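You operate a simulated robot arm through the tools that you are given. There is no shell and no other tool. Be economical: measure what you need, move in short steps, check, and stop when the job is done.

You run a simulated robot arm. Do the job below in one go: nothing can be reset, and whatever is moved stays where it is left.

TASK
Count the steel nuts on the top of the long workbench, then put as many of the white tubes from the top of the long workbench on the top of the wide steel bench. Then shut the door. Then press the white pump button to switch it on. Then take the blue rag on the top of the long green bench and put it away on the front of the dark steel bench. Then put one of the black pot caps from the top of the long green bench on the shelf of the narrow grey bench. Then put the black bottle marked "pump oil" from the top of the long green bench on top of the wire spool there. Do these in the order given. Set down upright: black pot cap, black bottle.

The check looks at the end state, three seconds after you hand in, the way a careful person would. Anything else that was tipped, shoved, dropped, spilled or broken makes it a failure. Lids that push on must go on centred and level and be pressed home; caps that screw on are set level and turned clockwise until they are tight.

THE ROBOT
A 6-joint arm with a two-finger parallel gripper on a trunk, on a base that drives. Base frame: it is fixed to the floor where the robot stands at the start and does not move with it; the origin is under the middle of the robot, x ahead of it, y to its left, z up; the surface under the hand at the start is at about z = 850. Readings come in mm, rad, newtons and seconds.
With the tool pointing down near the work surface it reaches from about 460 to 880 mm from the robot's upright axis, wherever it stands. Its first joint turns from -2.007 to 2.007 rad. Places, roughly: black bottle [-2500, 0, 1000]; black pot cap (5x5x6 cm) [-2100, 200, 800]; blue rag (10x7x3 cm) [-2000, 900, 800]; door [500, -1200, 1000]; front of the dark steel bench (120x18 cm) [-5040, -1820, 860]; shelf of the narrow grey bench (22x72 cm) [-1060, 820, 260]; steel nut (3x3x2 cm) [700, 0, 900]; top of the wide steel bench [-300, -2700, 800]; white pump button [-1500, 700, 900]; white tube (7x7x15 cm) [800, -200, 900]; wire spool (9x9x6 cm) [-2500, -400, 800]. Payload 4.2 kg.
The TCP is the grasp point between the finger pads, 23 mm short of the fingertips. In the tool frame z runs along the fingers and y along their closing line. Largest opening 94 mm; finger width 38, thickness 10; the body of the gripper, 54 by 96 mm, starts 39 mm behind the TCP.
Orientation is told as [roll, pitch, yaw] about the base's x, y, z axes, in that order, counted from this pose: with the fingers straight down and closing along the base's y, the tool's x points along the base's -x, its y along +y and its z along -z.

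THE INTERFACE
- The arm moves only by the tool send_rows. Its argument "deltas" is a list of rows, each a list of 3 entries, a list of its own where there are three numbers: the turn, a rotation vector about the tool's x, y, z in rad, then the shift along the tool's x, y, z in mm, then the finger opening in mm, from 0 to 94. In form: [[[wx, wy, wz], [dx, dy, dz], fingers], ...]. A call has 1 to 12 rows; each row is the pose to reach, as a shift and turn from the pose commanded when the call began, along the tool's axes at that moment. Rows are played at 5 a second. More than 50 mm and 0.15 rad between two rows, or a gripper value outside its range, and nothing of the call is played. A pose out of reach is approached as far as the arm can. The call stops where the force on the tool passes 40 N (or 10 N more than at its start, if that is more) or the arm is blocked; 0.2 s more then pass. Each finger travels about 108 mm/s and halts on what it meets, pressing with about 36 N; the grip force reading is that of the motor and also rises with nothing between the fingers. The clock runs only during rows and for 0.2 s after the last one: add rows that repeat a pose to give the fingers time. It gives the time, the measured TCP pose, the force on the tool (base axes), the opening and the grip force at its end, in the units of the frame above (readings bear some noise), with the torque about the TCP (base axes, N m) and any sound that the robot's microphone picked up.
- Cameras (640 x 400 px; columns grow to the right, rows downward): "scene" is now at [227.9, 157.1, 1412.3]; the picture's right is [-0.47, -0.89, 0.00], its down [-0.56, 0.29, -0.78] and it looks along [0.69, -0.36, -0.63] (base axes); focal length 268 px, centre (320, 200). "wrist" rides on the gripper at [86, 16, -74] in the tool frame; the picture's right is [-0.18, 0.98, 0.00], its down [-0.58, -0.11, -0.81] and it looks along [-0.79, -0.15, 0.59] (tool axes); focal length 243 px, centre (320, 200). There is no depth. A picture from a camera that has moved, and an enlarged one, comes with that camera's place and axes in the base frame and with its lens.
- snapshot(camera): a new picture of that camera. No time passes.
- lift_body(by): slides the trunk up (or, below 0, down) by that many mm; the arm and the scene camera ride with it, the base frame stays. It gives what a move gives, with no picture.
- roll_base(legs): drives the robot by 1 to 6 legs, each [ahead, turn to the left] in mm and rad, along the robot's own axes; the way and the turn of a leg run together, so that a leg with both is an arc; at most 1500 mm and 3.142 rad a leg. The arm and the cameras ride along, it lands a little off, and it stops where it bumps. It gives what a move gives.
- turn_head(pan, tilt): turns the head with the scene camera to pan (to the left, within 1.396 rad either way) and tilt (down, from -0.506 to 1.204), counted from straight ahead of the robot. It gives what a move gives.
- close_up(camera, box): a new picture of the part [left, top, right, bottom] of that camera's present view, enlarged. No time passes.
- sign_off(): hands the job in; it is judged then, once.

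Go step by step. Nothing tells you exact positions but the pictures and the camera data: compare them with the known pose of the tool, close in by small moves and look again before you grip or let go. The budget is 186 turns and 164 pictures, counting those below and the enlarged ones. Unless the task says otherwise, let go and move clear before handing in, and close with one line.

The tools are called after ">>>" as name(argument=value, ...) on one line, values as JSON. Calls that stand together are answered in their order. send_rows: Moves the arm, as the interface text tells. Its arguments: {"type":"object","properties":{"deltas":{"type":"array","items":{"type":"array"}}},"required":["deltas"]} The other tools are called the same way: lift_body (by) slides the trunk up or down; roll_base (legs) drives the base; turn_head (pan, tilt) turns the head that bears the scene camera; snapshot (camera) takes a picture; close_up (camera, box) takes an enlarged picture of a part of a camera's view; sign_off () hands the job in.

At the start:

```text
time: 0.0
tool_pos: [557.2, -155.6, 1110.9]
orientation: [0.0, -0.001, 0.001]
contact_force: [-0.4, 0.2, -0.1]
wrist_torque: [0.0, -0.01, -0.03]
finger_gap: 94.2
gripper_force: 0.0
trunk travel left (down, up): [-775.0, 215.0]
robot x, y, heading: [-0.5, 0.9, 0.001]
head pan, tilt: [-0.485, 0.679]
```

scene: 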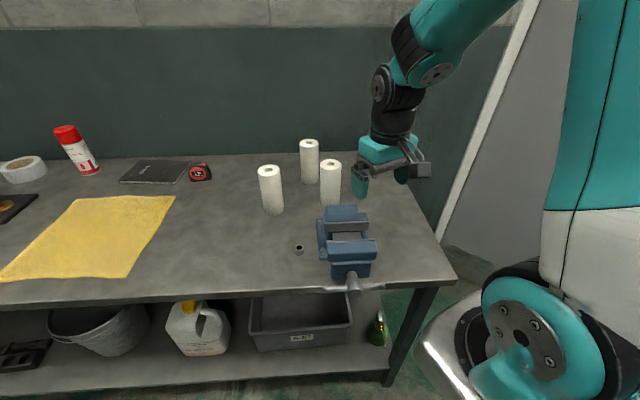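
wrist: 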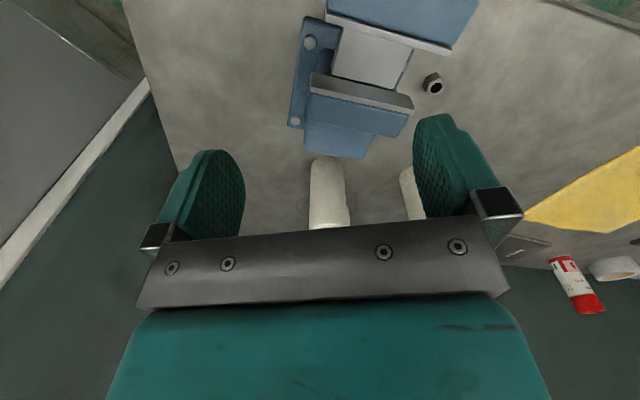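

I see three white tubes, a vise and at least one nut on the long workbench. I'll look closer for more nuts hidden behind things, including toward the left end.

>>> close_up(camera="scene", box=[240, 120, 460, 300])

>>> turn_head(pan=0.2, tilt=0.679)

>>> snapshot(camera="scene")

```text
2.22 times, centred on (350, 210) of scene
camera zoom: at [227.9, 157.1, 1412.3], right [-0.47, -0.89, 0.0], down [-0.56, 0.29, -0.78], along [0.69, -0.36, -0.63], focal length 595 px, centre (253, 178)
```

zoom: 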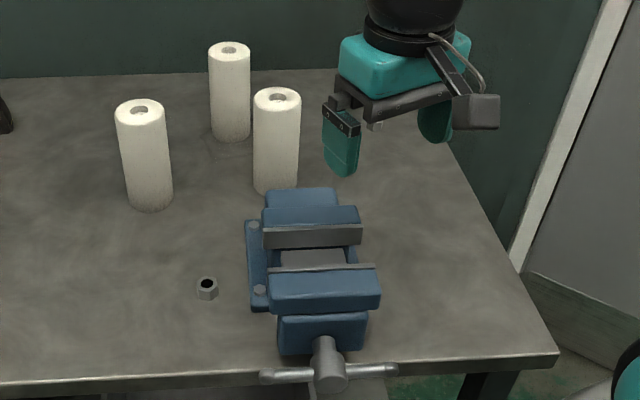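

```text
time: 1.1
tool_pos: [557.7, -154.8, 1111.5]
orientation: [0.0, -0.001, 0.0]
contact_force: [0.3, 0.9, 0.4]
wrist_torque: [0.01, -0.01, 0.01]
finger_gap: 94.0
gripper_force: 0.0
trunk travel left (down, up): [-775.0, 215.0]
robot x, y, heading: [1.8, 0.4, -0.003]
head pan, tilt: [0.201, 0.679]
```

```text
160 pictures are left
camera scene: at [236.1, 214.0, 1412.4], right [0.2, -0.98, 0.0], down [-0.62, -0.12, -0.78], along [0.76, 0.15, -0.63], focal length 268 px, centre (320, 200)
```

scene: 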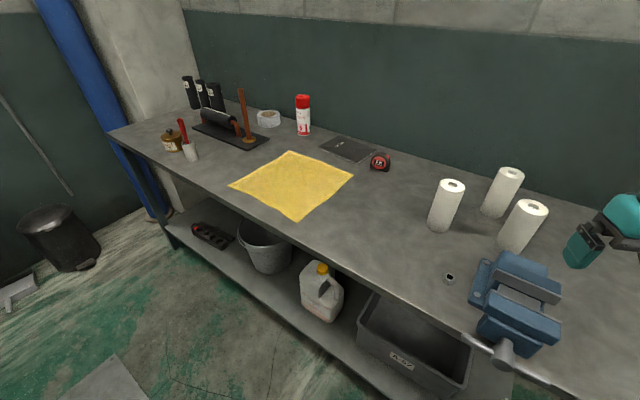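

So far one nut. I'll zoom on the left and rest of the bench to find others.

>>> close_up(camera="scene", box=[100, 70, 300, 195])

>>> close_up(camera="scene", box=[280, 90, 480, 215])

>>> close_up(camera="wrist", box=[180, 0, 540, 225])

```text
3.20 times, centred on (200, 132) of scene
camera zoom: at [236.1, 214.0, 1412.4], right [0.2, -0.98, 0.0], down [-0.62, -0.12, -0.78], along [0.76, 0.15, -0.63], focal length 857 px, centre (704, 416)
```

zoom: 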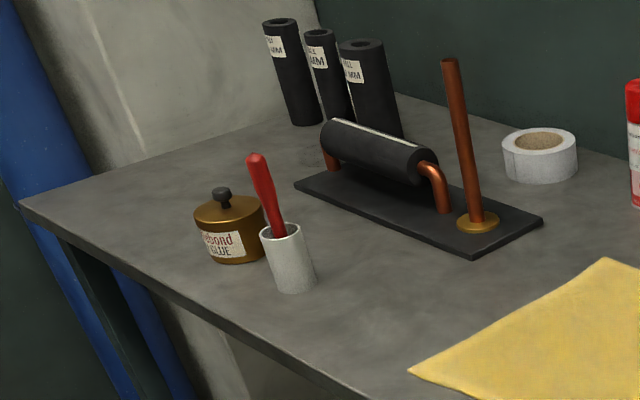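

```text
3.20 times, centred on (380, 152) of scene
camera zoom: at [236.1, 214.0, 1412.4], right [0.2, -0.98, 0.0], down [-0.62, -0.12, -0.78], along [0.76, 0.15, -0.63], focal length 857 px, centre (128, 352)
```

zoom: 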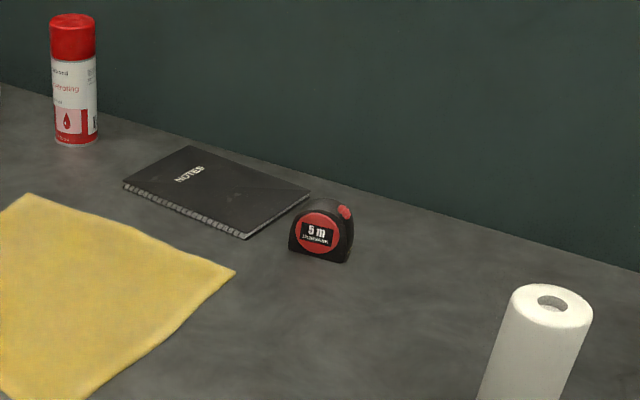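

```text
1.78 times, centred on (360, 112) of wrist
camera zoom: at [469.9, -140.5, 1185.1], right [0.18, 0.98, 0.0], down [0.58, -0.11, 0.81], along [0.79, -0.15, -0.59], focal length 431 px, centre (249, 356)
```

zoom: 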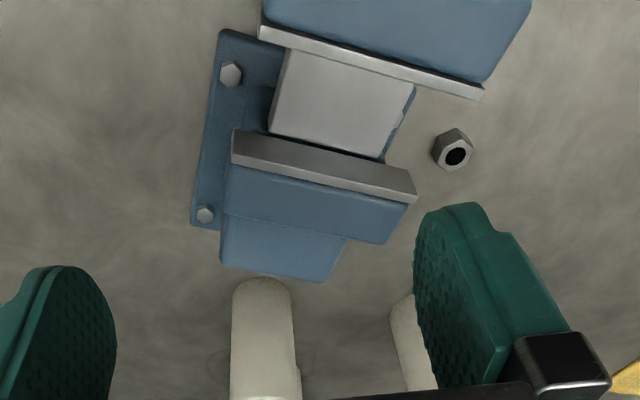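

Only one nut found so far; hidden spots remain behind the tubes, the vise, the lamp and the pots. I'll raise the trunk for a steeper look.

>>> lift_body(by=214)

>>> turn_head(pan=-0.2, tilt=0.8)

>>> snapshot(camera="scene")

>>> turn_head(pan=0.7, tilt=0.7)

>>> snapshot(camera="scene")

>>> snapshot(camera="wrist")

```text
time: 3.3
tool_pos: [556.4, -154.7, 1326.9]
orientation: [0.0, 0.001, 0.0]
contact_force: [0.3, 0.5, 0.3]
wrist_torque: [0.01, 0.03, 0.02]
finger_gap: 94.0
gripper_force: 0.0
trunk travel left (down, up): [-989.0, 1.0]
robot x, y, heading: [-1.5, 2.4, 0.0]
head pan, tilt: [0.201, 0.679]
```

```text
time: 4.2
tool_pos: [556.9, -155.7, 1325.8]
orientation: [0.0, 0.0, 0.001]
contact_force: [-0.1, 0.7, -0.2]
wrist_torque: [-0.03, -0.03, -0.02]
finger_gap: 94.0
gripper_force: 0.1
trunk travel left (down, up): [-989.0, 1.0]
robot x, y, heading: [-0.4, -3.2, -0.001]
head pan, tilt: [-0.201, 0.799]
```

```text
156 pictures are left
camera scene: at [231.1, 181.0, 1616.4], right [-0.2, -0.98, 0.0], down [-0.7, 0.14, -0.7], along [0.68, -0.14, -0.72], focal length 268 px, centre (320, 200)
```

scene: 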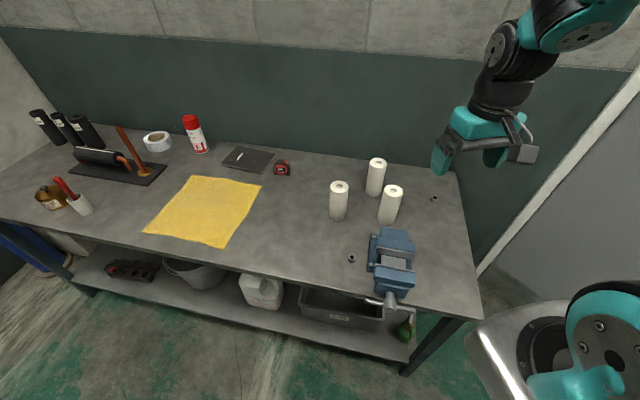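

```text
time: 5.4
tool_pos: [557.7, -156.0, 1325.5]
orientation: [0.0, 0.0, 0.001]
contact_force: [0.6, 0.5, 0.2]
wrist_torque: [-0.03, -0.01, 0.02]
finger_gap: 93.8
gripper_force: 0.1
trunk travel left (down, up): [-989.0, 1.0]
robot x, y, heading: [6.2, -0.6, -0.0]
head pan, tilt: [0.7, 0.7]
```

```text
155 pictures are left
camera scene: at [217.1, 251.6, 1624.6], right [0.64, -0.77, 0.0], down [-0.49, -0.41, -0.76], along [0.59, 0.49, -0.64], focal length 268 px, centre (320, 200)
```

scene: 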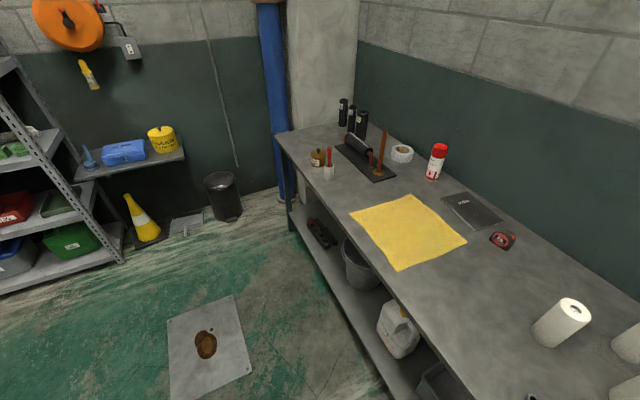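

```text
154 pictures are left
camera wrist: at [469.9, -140.5, 1399.1], right [0.18, 0.98, 0.0], down [0.58, -0.11, 0.81], along [0.79, -0.15, -0.59], focal length 243 px, centre (320, 200)
```

wrist: 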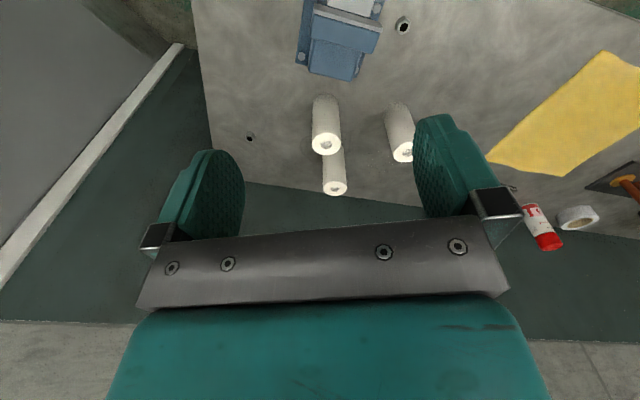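

A second nut shows at the far right. I'll check the left end carefully as well.

>>> close_up(camera="scene", box=[270, 85, 450, 198])

>>> turn_head(pan=-0.3, tilt=0.8)

>>> close_up(camera="scene", box=[320, 140, 520, 300])

>>> close_up(camera="wrist", box=[200, 0, 420, 200])

```text
3.54 times, centred on (360, 142) of scene
camera zoom: at [217.1, 251.6, 1624.6], right [0.64, -0.77, 0.0], down [-0.49, -0.41, -0.76], along [0.59, 0.49, -0.64], focal length 948 px, centre (178, 407)
```

zoom: 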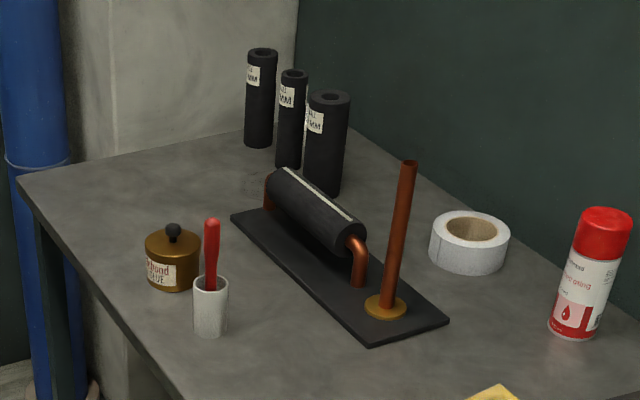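

```text
time: 6.7
tool_pos: [556.9, -155.6, 1324.3]
orientation: [0.0, 0.001, -0.002]
contact_force: [-0.2, -0.3, 0.2]
wrist_torque: [0.02, -0.03, 0.01]
finger_gap: 94.0
gripper_force: 0.0
trunk travel left (down, up): [-989.0, 1.0]
robot x, y, heading: [1.7, 1.1, -0.001]
head pan, tilt: [-0.3, 0.799]
```

```text
2.50 times, centred on (420, 220) of scene
camera zoom: at [229.2, 173.2, 1616.4], right [-0.29, -0.96, 0.0], down [-0.69, 0.21, -0.7], along [0.67, -0.21, -0.72], focal length 670 px, centre (70, 150)
```

zoom: 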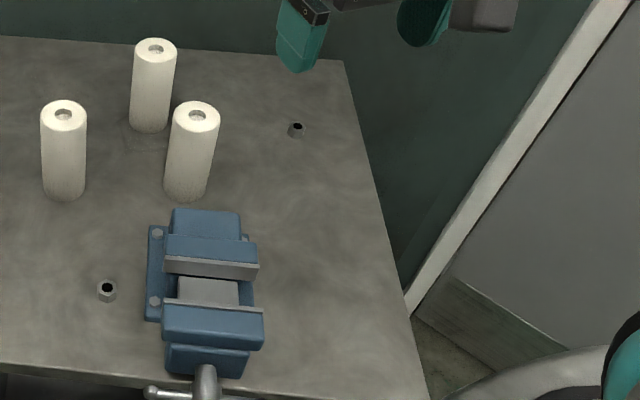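

```text
2.00 times, centred on (310, 100) of wrist
camera zoom: at [469.9, -140.6, 1399.1], right [0.18, 0.98, 0.0], down [0.58, -0.11, 0.81], along [0.79, -0.15, -0.59], focal length 485 px, centre (340, 400)
```

zoom: 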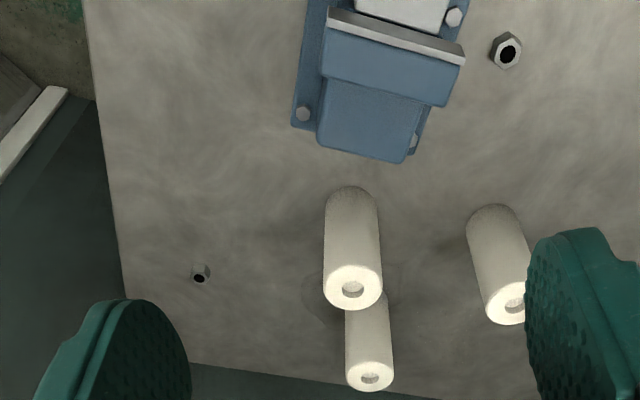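

Two nuts so far. I'll drive left along the bench to check behind the lamp and pots.

>>> roll_base(legs=[[0, 1.571], [900, 0]])

>>> turn_head(pan=-1.35, tilt=0.75)

>>> snapshot(camera="scene")

>>> turn_head(pan=1.35, tilt=0.4)

>>> snapshot(camera="scene")

```text
time: 15.3
tool_pos: [139.1, 1461.0, 1326.6]
orientation: [0.0, -0.003, 1.585]
contact_force: [0.5, 0.5, -0.1]
wrist_torque: [0.01, -0.04, 0.02]
finger_gap: 94.0
gripper_force: 0.0
trunk travel left (down, up): [-989.0, 1.0]
robot x, y, heading: [-7.4, 905.0, 1.578]
head pan, tilt: [-0.3, 0.799]
```

```text
time: 16.6
tool_pos: [150.8, 1460.3, 1324.2]
orientation: [0.01, -0.003, 1.582]
contact_force: [1.5, 0.3, -0.7]
wrist_torque: [0.01, -0.01, 0.0]
finger_gap: 94.0
gripper_force: 0.1
trunk travel left (down, up): [-989.0, 1.0]
robot x, y, heading: [-6.2, 907.1, 1.584]
head pan, tilt: [-1.349, 0.75]
```

```text
150 pictures are left
camera scene: at [-142.0, 1072.5, 1621.0], right [0.23, -0.97, 0.0], down [-0.65, -0.16, -0.74], along [0.72, 0.17, -0.67], focal length 268 px, centre (320, 200)
```

scene: 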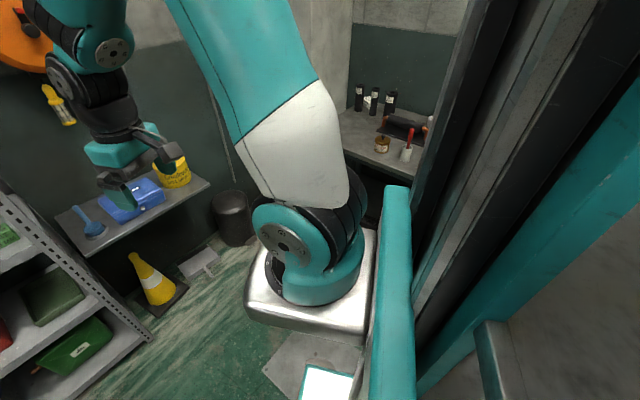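

```text
time: 19.0
tool_pos: [152.0, 1460.8, 1324.4]
orientation: [0.011, -0.001, 1.584]
contact_force: [0.8, 0.3, 0.3]
wrist_torque: [0.0, -0.01, 0.02]
finger_gap: 94.0
gripper_force: 0.1
trunk travel left (down, up): [-989.0, 1.0]
robot x, y, heading: [-8.5, 898.8, 1.583]
head pan, tilt: [1.349, 0.4]
```

```text
149 pictures are left
camera scene: at [-314.6, 1072.6, 1650.0], right [0.21, 0.98, 0.0], down [0.39, -0.08, -0.92], along [-0.9, 0.19, -0.4], focal length 268 px, centre (320, 200)
```

scene: 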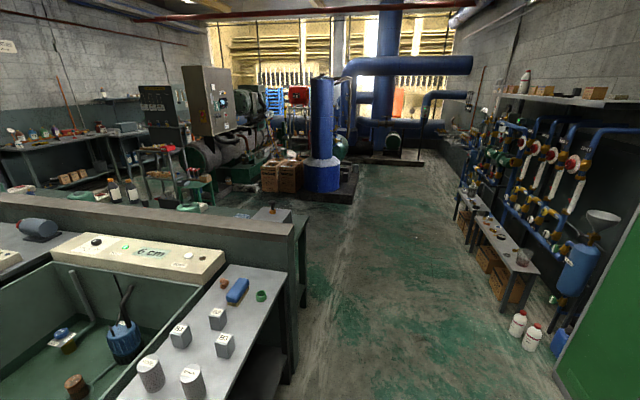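

The arm blocks the view; facing the bench from here should work better.

>>> roll_base(legs=[[0, -1.571]])

>>> turn_head(pan=0.1, tilt=0.75)

>>> snapshot(camera="scene")

>>> snapshot(camera="wrist")

```text
time: 23.2
tool_pos: [550.7, 734.9, 1322.9]
orientation: [0.012, -0.002, 0.005]
contact_force: [0.5, 0.2, 0.1]
wrist_torque: [-0.02, -0.01, -0.01]
finger_gap: 94.0
gripper_force: 0.1
trunk travel left (down, up): [-989.0, 1.0]
robot x, y, heading: [-5.8, 903.7, 0.003]
head pan, tilt: [1.349, 0.4]
```

```text
time: 24.6
tool_pos: [549.1, 748.5, 1324.0]
orientation: [0.002, 0.0, 0.004]
contact_force: [-0.5, 1.1, -0.5]
wrist_torque: [-0.02, -0.03, 0.02]
finger_gap: 94.1
gripper_force: 0.1
trunk travel left (down, up): [-989.0, 1.0]
robot x, y, heading: [-5.1, 905.7, 0.002]
head pan, tilt: [0.099, 0.75]
```

```text
148 pictures are left
camera scene: at [227.2, 1092.3, 1624.6], right [0.1, -0.99, -0.01], down [-0.68, -0.06, -0.73], along [0.73, 0.08, -0.68], focal length 268 px, centre (320, 200)
```

scene: 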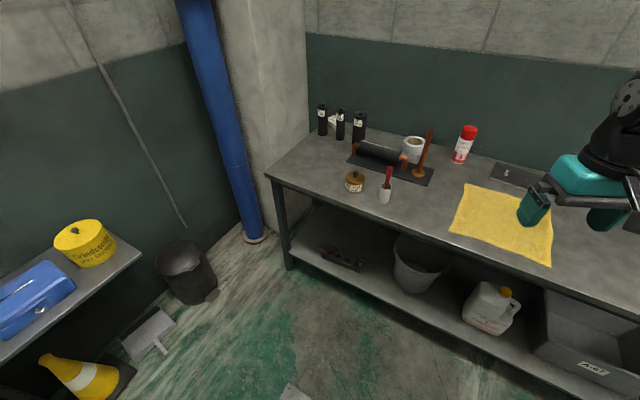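

```text
147 pictures are left
camera wrist: at [462.9, 762.3, 1398.6], right [0.18, 0.98, 0.0], down [0.58, -0.11, 0.81], along [0.79, -0.14, -0.59], focal length 243 px, centre (320, 200)
```

wrist: 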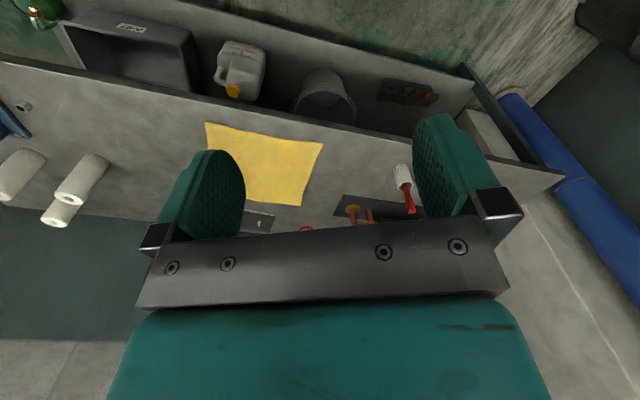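

>>> close_up(camera="scene", box=[280, 90, 500, 225])

>>> close_up(camera="wrist", box=[0, 80, 200, 240])

```text
2.91 times, centred on (390, 158) of scene
camera zoom: at [227.2, 1092.3, 1624.6], right [0.1, -0.99, -0.01], down [-0.68, -0.06, -0.73], along [0.73, 0.08, -0.68], focal length 779 px, centre (116, 324)
```

zoom: 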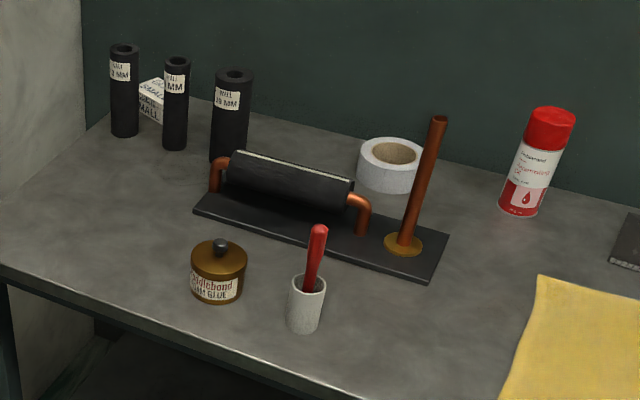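

```text
2.50 times, centred on (100, 160) of wrist
camera zoom: at [462.9, 762.3, 1398.6], right [0.18, 0.98, 0.0], down [0.58, -0.11, 0.81], along [0.79, -0.14, -0.59], focal length 606 px, centre (870, 300)
```

zoom: 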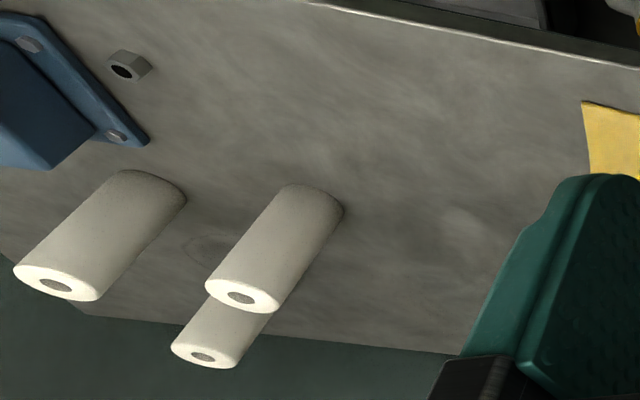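

The bench holds two nuts, so I move two tubes. I'm returning to the tube area.

>>> roll_base(legs=[[0, -1.571], [1000, 0], [0, 1.571], [50, 0]])

>>> turn_head(pan=-0.2, tilt=0.9)

>>> snapshot(camera="scene")

>>> snapshot(camera="wrist")

```text
time: 38.2
tool_pos: [577.8, -249.6, 1324.5]
orientation: [-0.001, -0.002, 0.017]
contact_force: [-0.7, -0.6, 0.6]
wrist_torque: [0.01, -0.03, 0.0]
finger_gap: 94.0
gripper_force: 0.1
trunk travel left (down, up): [-989.0, 1.0]
robot x, y, heading: [20.7, -100.7, 0.015]
head pan, tilt: [0.099, 0.75]
```

```text
time: 39.0
tool_pos: [577.0, -250.6, 1323.0]
orientation: [-0.001, 0.0, 0.016]
contact_force: [0.0, -0.1, -0.6]
wrist_torque: [-0.01, -0.01, 0.03]
finger_gap: 93.9
gripper_force: 0.0
trunk travel left (down, up): [-989.0, 1.0]
robot x, y, heading: [17.9, -97.6, 0.016]
head pan, tilt: [-0.201, 0.901]
```

```text
144 pictures are left
camera scene: at [243.0, 83.1, 1608.5], right [-0.19, -0.98, 0.0], down [-0.77, 0.15, -0.62], along [0.61, -0.12, -0.78], focal length 268 px, centre (320, 200)
```

scene: 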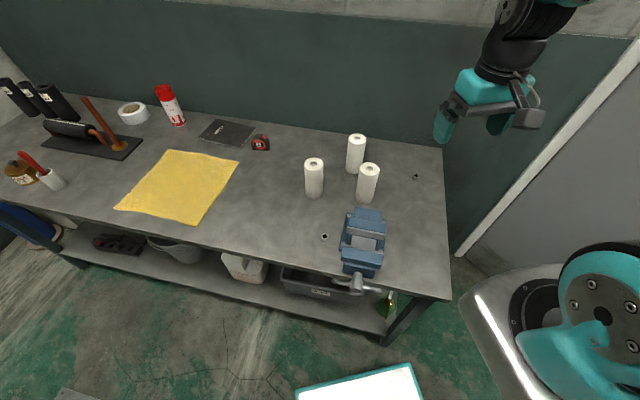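

```text
143 pictures are left
camera wrist: at [490.5, -236.8, 1397.6], right [0.17, 0.99, 0.0], down [0.58, -0.1, 0.81], along [0.8, -0.14, -0.59], focal length 243 px, centre (320, 200)
```

wrist: 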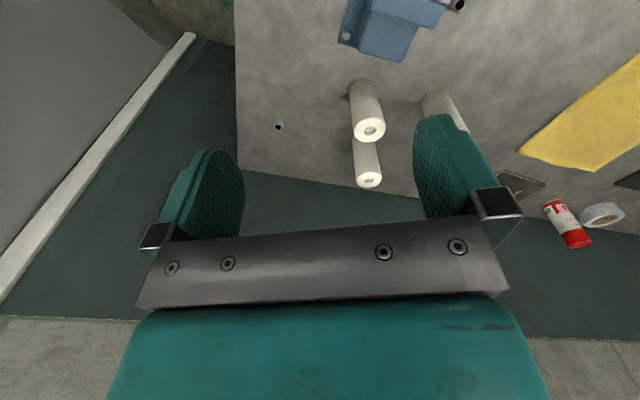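

I'll zoom on the tubes to fix their positions.

>>> close_up(camera="scene", box=[280, 120, 400, 220])

>>> close_up(camera="wrist", box=[320, 60, 480, 200])

```text
4.00 times, centred on (340, 170) of scene
camera zoom: at [243.0, 83.1, 1608.5], right [-0.19, -0.98, 0.0], down [-0.77, 0.15, -0.62], along [0.61, -0.12, -0.78], focal length 1072 px, centre (240, 320)
```

zoom: 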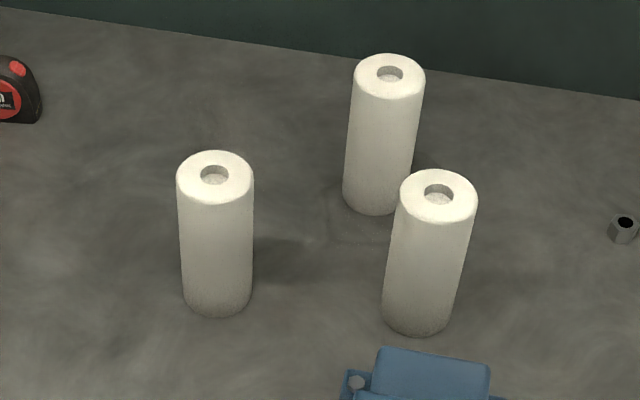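

```text
2.86 times, centred on (400, 130) of wrist
camera zoom: at [490.5, -236.8, 1397.6], right [0.17, 0.99, 0.0], down [0.58, -0.1, 0.81], along [0.8, -0.14, -0.59], focal length 693 px, centre (91, 400)
```

zoom: 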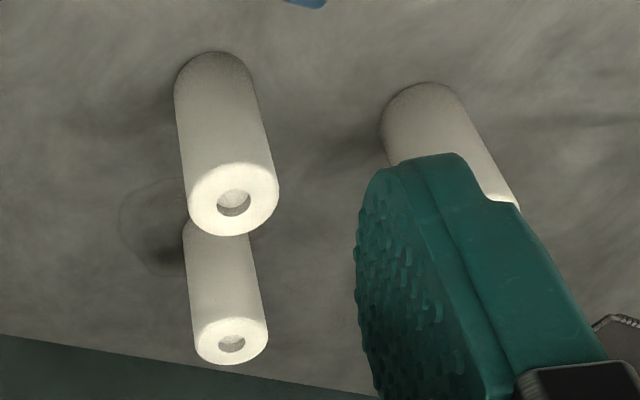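

Tubes: A about (867,-13), B about (811,-188), tops at z≈1000. I'll roll ahead slightly for comfortable reach and move over B.

>>> roll_base(legs=[[80, 0]])

```text
time: 40.0
tool_pos: [657.0, -246.9, 1324.5]
orientation: [0.001, -0.001, 0.018]
contact_force: [0.1, 0.0, 0.7]
wrist_torque: [0.0, 0.0, -0.02]
finger_gap: 94.2
gripper_force: 0.2
trunk travel left (down, up): [-989.0, 1.0]
robot x, y, heading: [97.2, -99.1, 0.014]
head pan, tilt: [-0.201, 0.901]
```

>>> send_rows(deltas=[[[0, 0, 0], [-20, 7, 30], 94], [[0, 0, 0], [-40, 14, 60], 94], [[0, 0, 0], [-60, 21, 92], 94], [[0, 0, 0], [-80, 28, 124], 94], [[0, 0, 0], [-100, 36, 156], 94], [[0, 0, 0], [-120, 44, 188], 94], [[0, 0, 0], [-140, 51, 218], 94], [[0, 0, 0], [-155, 56.5, 244], 94]])

>>> snapshot(camera="wrist")

>>> snapshot(camera="scene")

```text
time: 41.8
tool_pos: [811.0, -189.3, 1081.3]
orientation: [0.0, -0.002, 0.018]
contact_force: [-0.6, -0.1, -0.3]
wrist_torque: [-0.03, -0.01, -0.01]
finger_gap: 94.0
gripper_force: 0.0
trunk travel left (down, up): [-989.0, 1.0]
robot x, y, heading: [98.1, -103.0, 0.019]
head pan, tilt: [-0.201, 0.901]
```

```text
140 pictures are left
camera wrist: at [723.8, -175.7, 1155.0], right [0.17, 0.99, 0.0], down [0.58, -0.1, 0.81], along [0.8, -0.13, -0.59], focal length 243 px, centre (320, 200)
```

wrist: 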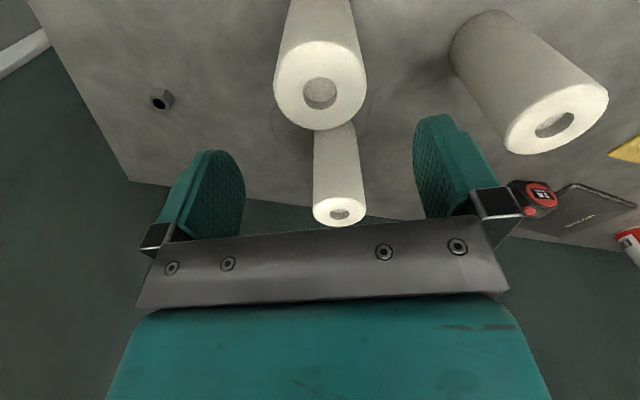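

```text
139 pictures are left
camera scene: at [321.8, 84.5, 1608.5], right [-0.19, -0.98, 0.0], down [-0.77, 0.15, -0.62], along [0.61, -0.12, -0.78], focal length 268 px, centre (320, 200)
```

scene: 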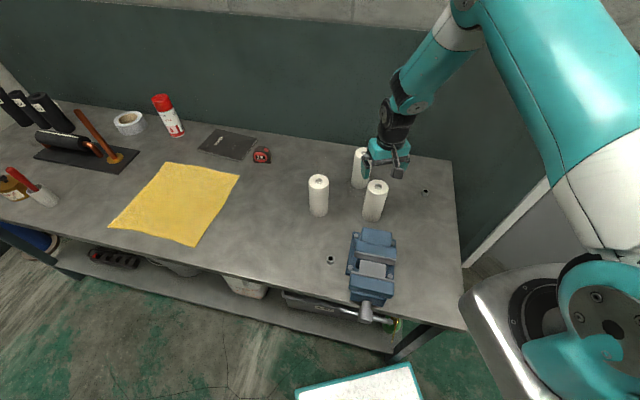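

B is centred at about (812,-190), right under the hand. I descend and grip.

>>> send_rows(deltas=[[[0, 0, 0], [-1, -1, 40], 94], [[0, 0, 0], [-1, -1, 80], 94], [[0, 0, 0], [-1, -1, 112], 94], [[0, 0, 0], [-1, -1, 112], 60], [[0, 0, 0], [-1, -1, 112], 60], [[0, 0, 0], [-1, -1, 112], 60]])

>>> snapshot(camera="wrist")

```text
time: 43.2
tool_pos: [813.0, -190.2, 966.9]
orientation: [0.001, -0.001, 0.017]
contact_force: [0.4, 0.2, -0.4]
wrist_torque: [0.01, -0.01, 0.01]
finger_gap: 62.6
gripper_force: 36.2
trunk travel left (down, up): [-989.0, 1.0]
robot x, y, heading: [101.0, -102.5, 0.015]
head pan, tilt: [-0.201, 0.901]
```

```text
138 pictures are left
camera wrist: at [725.3, -177.0, 1041.4], right [0.17, 0.99, 0.0], down [0.58, -0.1, 0.81], along [0.8, -0.13, -0.59], focal length 243 px, centre (320, 200)
```

wrist: 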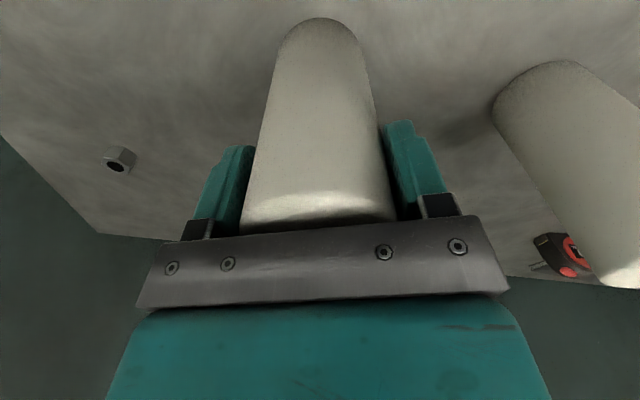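

Tube B is held (gap 62.6). I lift and pull back.

>>> send_rows(deltas=[[[0, 0, 0], [0, 0, -30], 50], [[0, 0, 0], [0, 0, -70], 50], [[0, 0, 0], [0, 0, -110], 50], [[0, 0, 0], [0, 0, -150], 50], [[0, 0, 0], [0, 0, -190], 50], [[0, 0, 0], [20, 0, -230], 50], [[0, 0, 0], [65, 0, -240], 50], [[0, 0, 0], [110, 0, -240], 50], [[0, 0, 0], [155, 0, -240], 50], [[0, 0, 0], [155, 0, -240], 50]])

>>> turn_head(pan=-1.3, tilt=0.4)

>>> snapshot(camera="scene")

```text
time: 45.4
tool_pos: [656.2, -192.7, 1208.6]
orientation: [-0.002, -0.003, 0.017]
contact_force: [-0.9, -0.2, -1.8]
wrist_torque: [0.03, 0.0, -0.03]
finger_gap: 63.2
gripper_force: 36.1
trunk travel left (down, up): [-989.0, 1.0]
robot x, y, heading: [98.1, -100.2, 0.016]
head pan, tilt: [-0.201, 0.901]
```

```text
time: 46.8
tool_pos: [657.2, -193.0, 1208.5]
orientation: [0.0, -0.002, 0.016]
contact_force: [0.2, -0.9, -2.0]
wrist_torque: [0.01, -0.01, -0.01]
finger_gap: 63.1
gripper_force: 35.9
trunk travel left (down, up): [-989.0, 1.0]
robot x, y, heading: [96.1, -101.6, 0.011]
head pan, tilt: [-1.3, 0.4]
```

```text
137 pictures are left
camera scene: at [274.1, 9.7, 1651.4], right [-0.96, -0.28, 0.0], down [-0.11, 0.37, -0.92], along [0.26, -0.88, -0.39], focal length 268 px, centre (320, 200)
```

scene: 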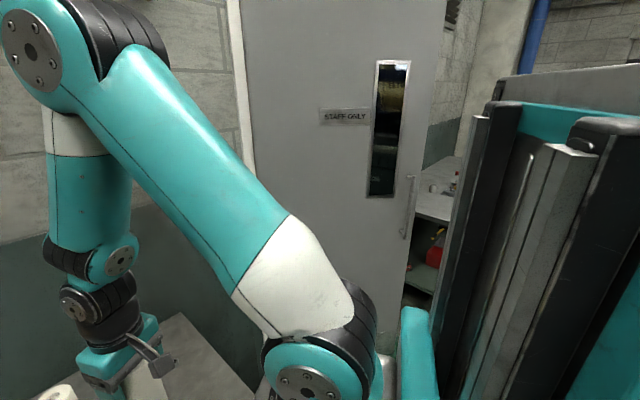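

The door is to the right. I'll back off, turn to face -y, and look.

>>> roll_base(legs=[[-200, 0], [0, -1.571]])

>>> turn_head(pan=0.0, tilt=0.45)

>>> snapshot(camera="scene")

>>> turn_head(pan=0.9, tilt=0.45)

>>> snapshot(camera="scene")

```text
time: 52.4
tool_pos: [-246.4, -651.5, 1207.7]
orientation: [-0.001, 0.001, -1.644]
contact_force: [0.1, 0.2, -1.2]
wrist_torque: [0.02, 0.0, 0.05]
finger_gap: 63.0
gripper_force: 35.8
trunk travel left (down, up): [-989.0, 1.0]
robot x, y, heading: [-104.6, -105.2, -1.645]
head pan, tilt: [-1.3, 0.4]
```

```text
time: 53.9
tool_pos: [-246.1, -651.8, 1208.0]
orientation: [-0.001, -0.003, -1.645]
contact_force: [0.2, 0.6, -1.4]
wrist_torque: [0.0, -0.02, -0.01]
finger_gap: 62.5
gripper_force: 36.2
trunk travel left (down, up): [-989.0, 1.0]
robot x, y, heading: [-102.3, -105.0, -1.646]
head pan, tilt: [0.0, 0.45]
```

```text
136 pictures are left
camera scene: at [72.4, -359.9, 1646.8], right [-1.0, 0.08, 0.0], down [0.03, 0.43, -0.9], along [-0.07, -0.9, -0.44], focal length 268 px, centre (320, 200)
```

scene: 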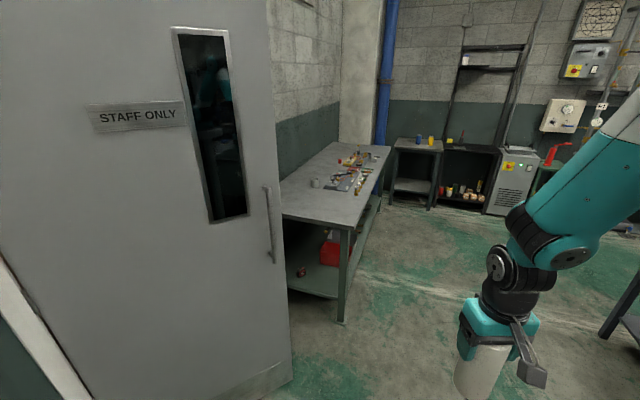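

```text
time: 55.1
tool_pos: [-245.5, -652.5, 1208.2]
orientation: [0.0, -0.002, -1.645]
contact_force: [0.6, 0.0, -1.5]
wrist_torque: [0.02, 0.0, -0.02]
finger_gap: 63.0
gripper_force: 35.8
trunk travel left (down, up): [-989.0, 1.0]
robot x, y, heading: [-101.7, -102.7, -1.653]
head pan, tilt: [0.901, 0.45]
```

```text
135 pictures are left
camera scene: at [146.9, -330.8, 1646.8], right [-0.68, -0.73, 0.0], down [-0.32, 0.3, -0.9], along [0.66, -0.61, -0.44], focal length 268 px, centre (320, 200)
```

scene: 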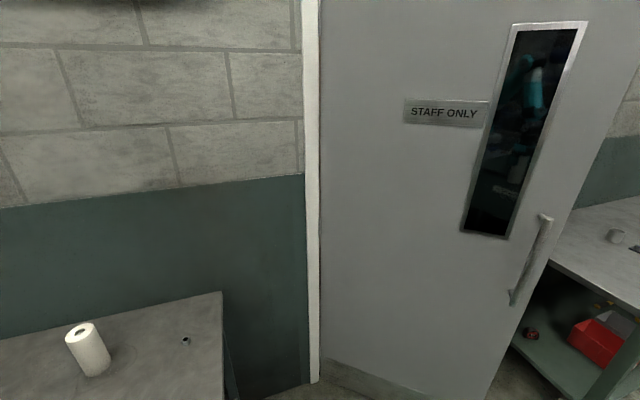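

The wide steel bench's near corner is at about (-223,-1700), angled away. I'll drive to around (-400,-1300) facing it.

>>> roll_base(legs=[[0, -0.165], [1200, 0], [0, 0.584]])

>>> turn_head(pan=-0.1, tilt=0.7)

>>> snapshot(camera="scene")

>>> snapshot(camera="wrist")

```text
time: 63.3
tool_pos: [-338.7, -1796.5, 1207.0]
orientation: [-0.001, -0.001, -1.274]
contact_force: [0.4, -0.2, -2.0]
wrist_torque: [-0.02, 0.01, 0.01]
finger_gap: 63.0
gripper_force: 36.1
trunk travel left (down, up): [-989.0, 1.0]
robot x, y, heading: [-403.7, -1236.0, -1.273]
head pan, tilt: [0.901, 0.45]
```

```text
time: 64.5
tool_pos: [-339.1, -1797.5, 1209.9]
orientation: [-0.001, -0.002, -1.272]
contact_force: [0.4, 0.4, -1.6]
wrist_torque: [0.03, 0.0, 0.0]
finger_gap: 63.0
gripper_force: 36.4
trunk travel left (down, up): [-989.0, 1.0]
robot x, y, heading: [-407.4, -1235.8, -1.272]
head pan, tilt: [-0.099, 0.7]
```

```text
134 pictures are left
camera scene: at [-157.7, -1404.6, 1624.6], right [-0.98, -0.2, 0.0], down [-0.13, 0.63, -0.77], along [0.15, -0.75, -0.64], focal length 268 px, centre (320, 200)
```

scene: 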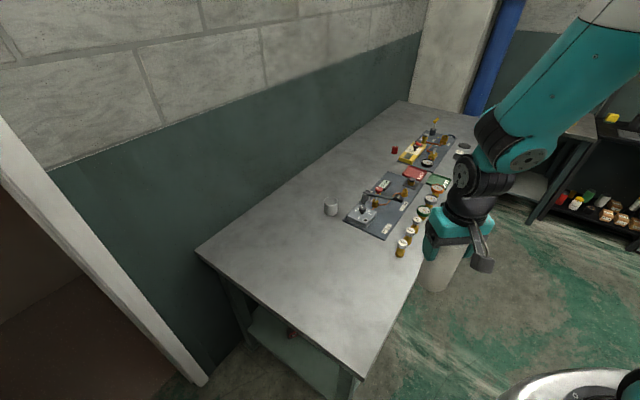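

```text
133 pictures are left
camera wrist: at [-348.9, -1711.0, 1282.1], right [0.99, 0.11, 0.0], down [0.07, -0.59, 0.81], along [0.09, -0.8, -0.59], focal length 243 px, centre (320, 200)
```

wrist: 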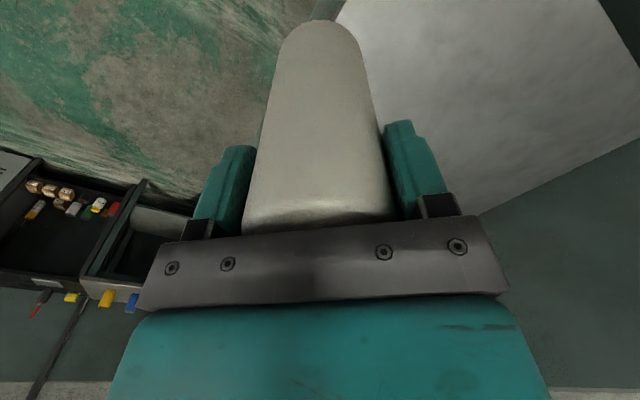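

The near end of the bench is free. I'll put this tube at about (-155,-1906): move across, then lower the trunk.

>>> send_rows(deltas=[[[0, 0, 0], [-32, 29, 0], 50], [[0, 0, 0], [-64, 58, 0], 50], [[0, 0, 0], [-96, 87, 0], 50], [[0, 0, 0], [-128, 116, 0], 50], [[0, 0, 0], [-158, 144, 0], 50], [[0, 0, 0], [-158, 144, 0], 50]])

>>> lift_body(by=-214)

>>> snapshot(camera="scene")

>>> snapshot(camera="wrist")

```text
time: 65.9
tool_pos: [-153.2, -1907.6, 1207.7]
orientation: [-0.002, -0.004, -1.273]
contact_force: [0.8, 0.3, -1.8]
wrist_torque: [0.0, 0.01, -0.04]
finger_gap: 63.0
gripper_force: 35.5
trunk travel left (down, up): [-989.0, 1.0]
robot x, y, heading: [-407.9, -1234.7, -1.276]
head pan, tilt: [-0.099, 0.7]
```

```text
time: 68.2
tool_pos: [-156.1, -1906.9, 995.2]
orientation: [-0.001, -0.001, -1.273]
contact_force: [0.0, 0.1, -2.6]
wrist_torque: [0.0, -0.02, -0.01]
finger_gap: 62.9
gripper_force: 36.1
trunk travel left (down, up): [-775.0, 215.0]
robot x, y, heading: [-406.4, -1233.2, -1.277]
head pan, tilt: [-0.099, 0.7]
```

```text
132 pictures are left
camera scene: at [-157.7, -1404.6, 1410.6], right [-0.98, -0.2, 0.0], down [-0.13, 0.63, -0.76], along [0.15, -0.75, -0.64], focal length 268 px, centre (320, 200)
```

scene: 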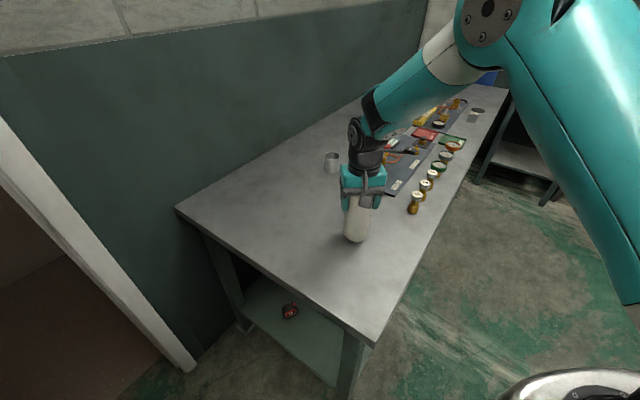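

```text
131 pictures are left
camera wrist: at [-165.4, -1820.4, 1069.1], right [0.99, 0.11, 0.0], down [0.07, -0.59, 0.81], along [0.09, -0.8, -0.59], focal length 243 px, centre (320, 200)
```

wrist: 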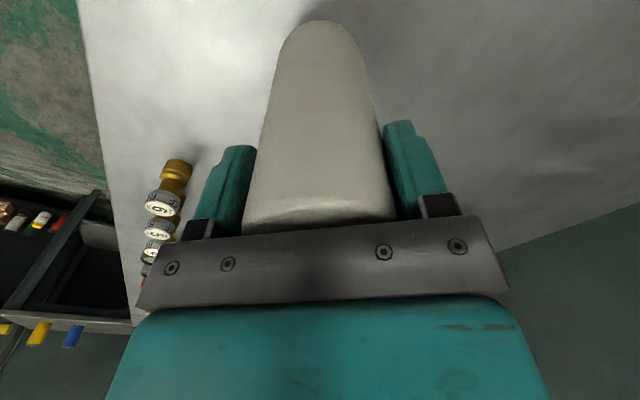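

Well placed above the bench. I lower until contact.

>>> send_rows(deltas=[[[0, 0, 0], [0, 0, 25], 50], [[0, 0, 0], [0, 0, 45], 50], [[0, 0, 0], [0, 0, 55], 50], [[0, 0, 0], [0, 0, 60], 50], [[0, 0, 0], [0, 0, 64], 50], [[0, 0, 0], [0, 0, 67], 50], [[0, 0, 0], [0, 0, 70], 50]])

>>> snapshot(camera="scene")

```text
time: 68.9
tool_pos: [-153.8, -1910.4, 960.5]
orientation: [0.003, -0.017, -1.274]
contact_force: [-2.0, 3.8, 28.1]
wrist_torque: [0.55, 0.74, -0.1]
finger_gap: 63.3
gripper_force: 14.9
trunk travel left (down, up): [-775.0, 215.0]
robot x, y, heading: [-407.7, -1235.9, -1.274]
head pan, tilt: [-0.099, 0.7]
stopped in row 3: the force on the tool passed its limit at 77 N (the readings are from after the stop); the commanded pose is now the measured one
```

```text
130 pictures are left
camera scene: at [-158.3, -1403.3, 1411.1], right [-0.98, -0.2, 0.0], down [-0.13, 0.63, -0.77], along [0.15, -0.75, -0.64], focal length 268 px, centre (320, 200)
```

scene: 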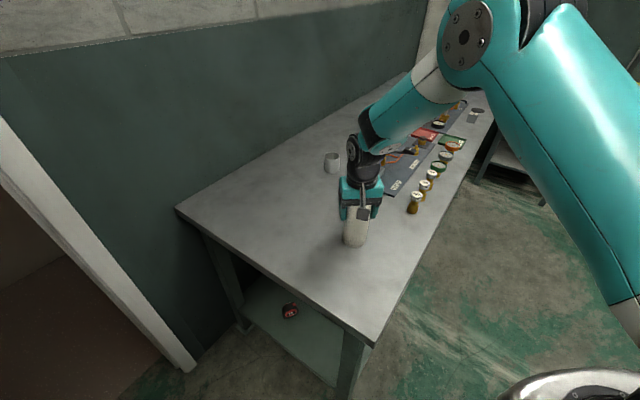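

The bench is about z 845 and the tube rests on it. I release and rise.

>>> send_rows(deltas=[[[0, 0, 0], [0, 0, -2], 50], [[0, 0, 0], [0, 0, -2], 70], [[0, 0, 0], [0, 0, -2], 94], [[0, 0, 0], [0, 0, -2], 94], [[0, 0, 0], [0, 0, -42], 94], [[0, 0, 0], [0, 0, -90], 94], [[0, 0, 0], [0, 0, -135], 94]])

>>> snapshot(camera="scene")

>>> snapshot(camera="wrist")

```text
time: 70.5
tool_pos: [-152.2, -1909.5, 1089.8]
orientation: [0.001, -0.008, -1.274]
contact_force: [0.1, -0.8, -1.1]
wrist_torque: [0.01, -0.01, 0.03]
finger_gap: 94.0
gripper_force: 0.0
trunk travel left (down, up): [-775.0, 215.0]
robot x, y, heading: [-402.4, -1230.7, -1.271]
head pan, tilt: [-0.099, 0.7]
```

```text
129 pictures are left
camera scene: at [-157.6, -1405.0, 1410.4], right [-0.98, -0.2, 0.0], down [-0.13, 0.63, -0.76], along [0.15, -0.75, -0.64], focal length 268 px, centre (320, 200)
```

scene: 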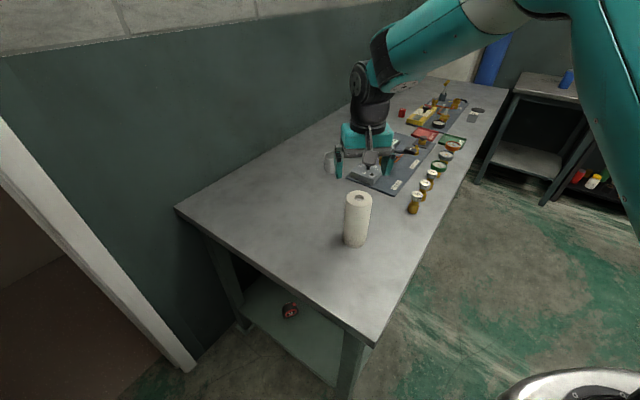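

```text
128 pictures are left
camera wrist: at [-162.3, -1823.0, 1163.1], right [0.99, 0.11, 0.0], down [0.06, -0.58, 0.81], along [0.09, -0.81, -0.58], focal length 243 px, centre (320, 200)
```

wrist: 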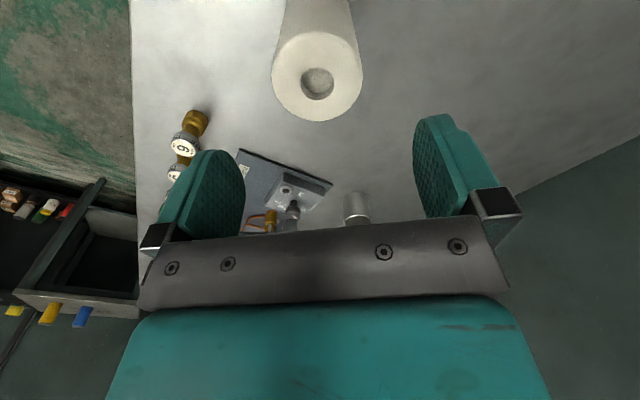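

Tube 1 stands on the bench. I retract, raise and go back for tube A.

>>> send_rows(deltas=[[[0, 0, 0], [40, 0, -20], 94], [[0, 0, 0], [85, 0, -30], 94], [[0, 0, 0], [130, 0, -30], 94], [[0, 0, 0], [150, 0, -30], 94]])

>>> lift_body(by=214)

>>> roll_base(legs=[[0, -0.584], [-1200, 0], [0, 1.858], [130, 0]])

>>> turn_head(pan=-0.2, tilt=0.9)

>>> snapshot(camera="scene")

>>> snapshot(camera="wrist")

```text
time: 71.5
tool_pos: [-199.4, -1766.5, 1120.5]
orientation: [0.001, -0.01, -1.273]
contact_force: [0.1, 0.0, -0.8]
wrist_torque: [-0.03, 0.01, -0.02]
finger_gap: 94.0
gripper_force: 0.1
trunk travel left (down, up): [-775.0, 215.0]
robot x, y, heading: [-406.1, -1233.9, -1.272]
head pan, tilt: [-0.099, 0.7]
```

```text
time: 73.8
tool_pos: [-198.7, -1765.9, 1335.1]
orientation: [0.002, -0.011, -1.274]
contact_force: [-1.0, -0.1, -0.4]
wrist_torque: [-0.01, 0.03, 0.0]
finger_gap: 94.0
gripper_force: 0.0
trunk travel left (down, up): [-989.0, 1.0]
robot x, y, heading: [-407.1, -1233.2, -1.273]
head pan, tilt: [-0.099, 0.7]
```

```text
time: 87.0
tool_pos: [662.1, -31.9, 1334.4]
orientation: [0.002, -0.012, 0.028]
contact_force: [-0.4, 0.0, 0.5]
wrist_torque: [0.0, -0.02, 0.01]
finger_gap: 94.1
gripper_force: 0.0
trunk travel left (down, up): [-989.0, 1.0]
robot x, y, heading: [98.4, -88.6, 0.028]
head pan, tilt: [-0.099, 0.7]
```

```text
time: 87.7
tool_pos: [663.4, -32.0, 1335.0]
orientation: [0.002, -0.01, 0.028]
contact_force: [-0.1, 0.7, 0.0]
wrist_torque: [-0.02, -0.01, -0.04]
finger_gap: 93.7
gripper_force: 0.1
trunk travel left (down, up): [-989.0, 1.0]
robot x, y, heading: [95.3, -88.9, 0.026]
head pan, tilt: [-0.201, 0.901]
```

```text
127 pictures are left
camera scene: at [317.7, 97.8, 1608.5], right [-0.17, -0.99, 0.0], down [-0.77, 0.13, -0.62], along [0.61, -0.11, -0.78], focal length 268 px, centre (320, 200)
```

scene: 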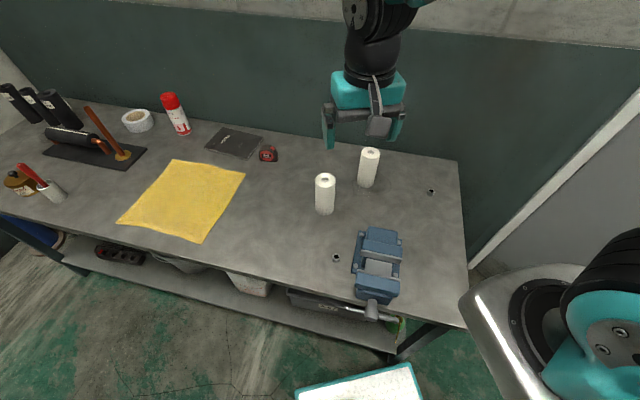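

```text
126 pictures are left
camera wrist: at [575.3, -19.7, 1407.4], right [0.16, 0.99, 0.0], down [0.58, -0.09, 0.81], along [0.8, -0.12, -0.58], focal length 243 px, centre (320, 200)
```

wrist: 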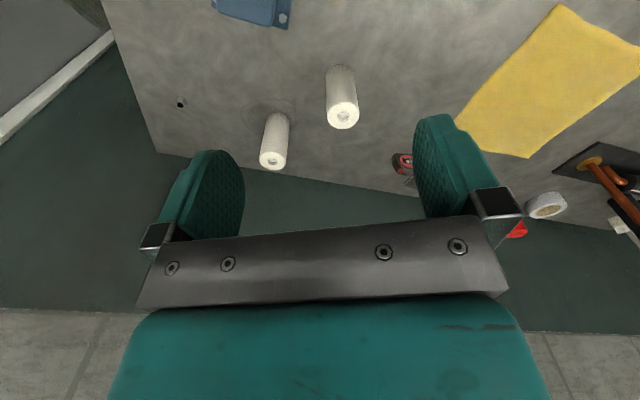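

Tube A is at about (867,-18). I move over it.

>>> send_rows(deltas=[[[0, 0, 0], [-25, 1, 30], 94], [[0, 0, 0], [-50, 2, 60], 94], [[0, 0.005, 0], [-75, 3, 92], 94], [[0, 0.01, 0], [-100, 4, 124], 94], [[0, 0.01, 0], [-125, 5, 156], 94], [[0, 0.01, 0], [-150, 6, 188], 94], [[0, 0.01, 0], [-178, 7, 222], 94], [[0, 0.01, 0], [-204.4, 8.5, 255], 94], [[0, 0.01, 0], [-204.4, 8.5, 255], 94]])

>>> snapshot(camera="wrist")

```text
time: 89.7
tool_pos: [866.9, -13.9, 1079.7]
orientation: [0.002, -0.001, 0.027]
contact_force: [0.6, 0.0, 0.5]
wrist_torque: [0.02, 0.01, -0.03]
finger_gap: 94.1
gripper_force: 0.0
trunk travel left (down, up): [-989.0, 1.0]
robot x, y, heading: [95.4, -87.4, 0.032]
head pan, tilt: [-0.201, 0.901]
```

```text
125 pictures are left
camera wrist: at [779.3, -2.4, 1154.7], right [0.16, 0.99, 0.0], down [0.58, -0.09, 0.81], along [0.8, -0.12, -0.59], focal length 243 px, centre (320, 200)
```

wrist: 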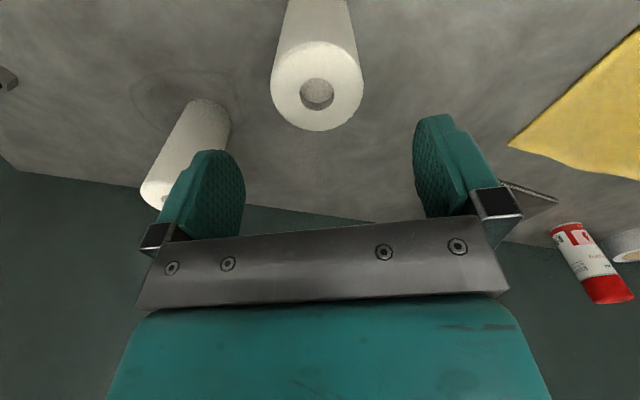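

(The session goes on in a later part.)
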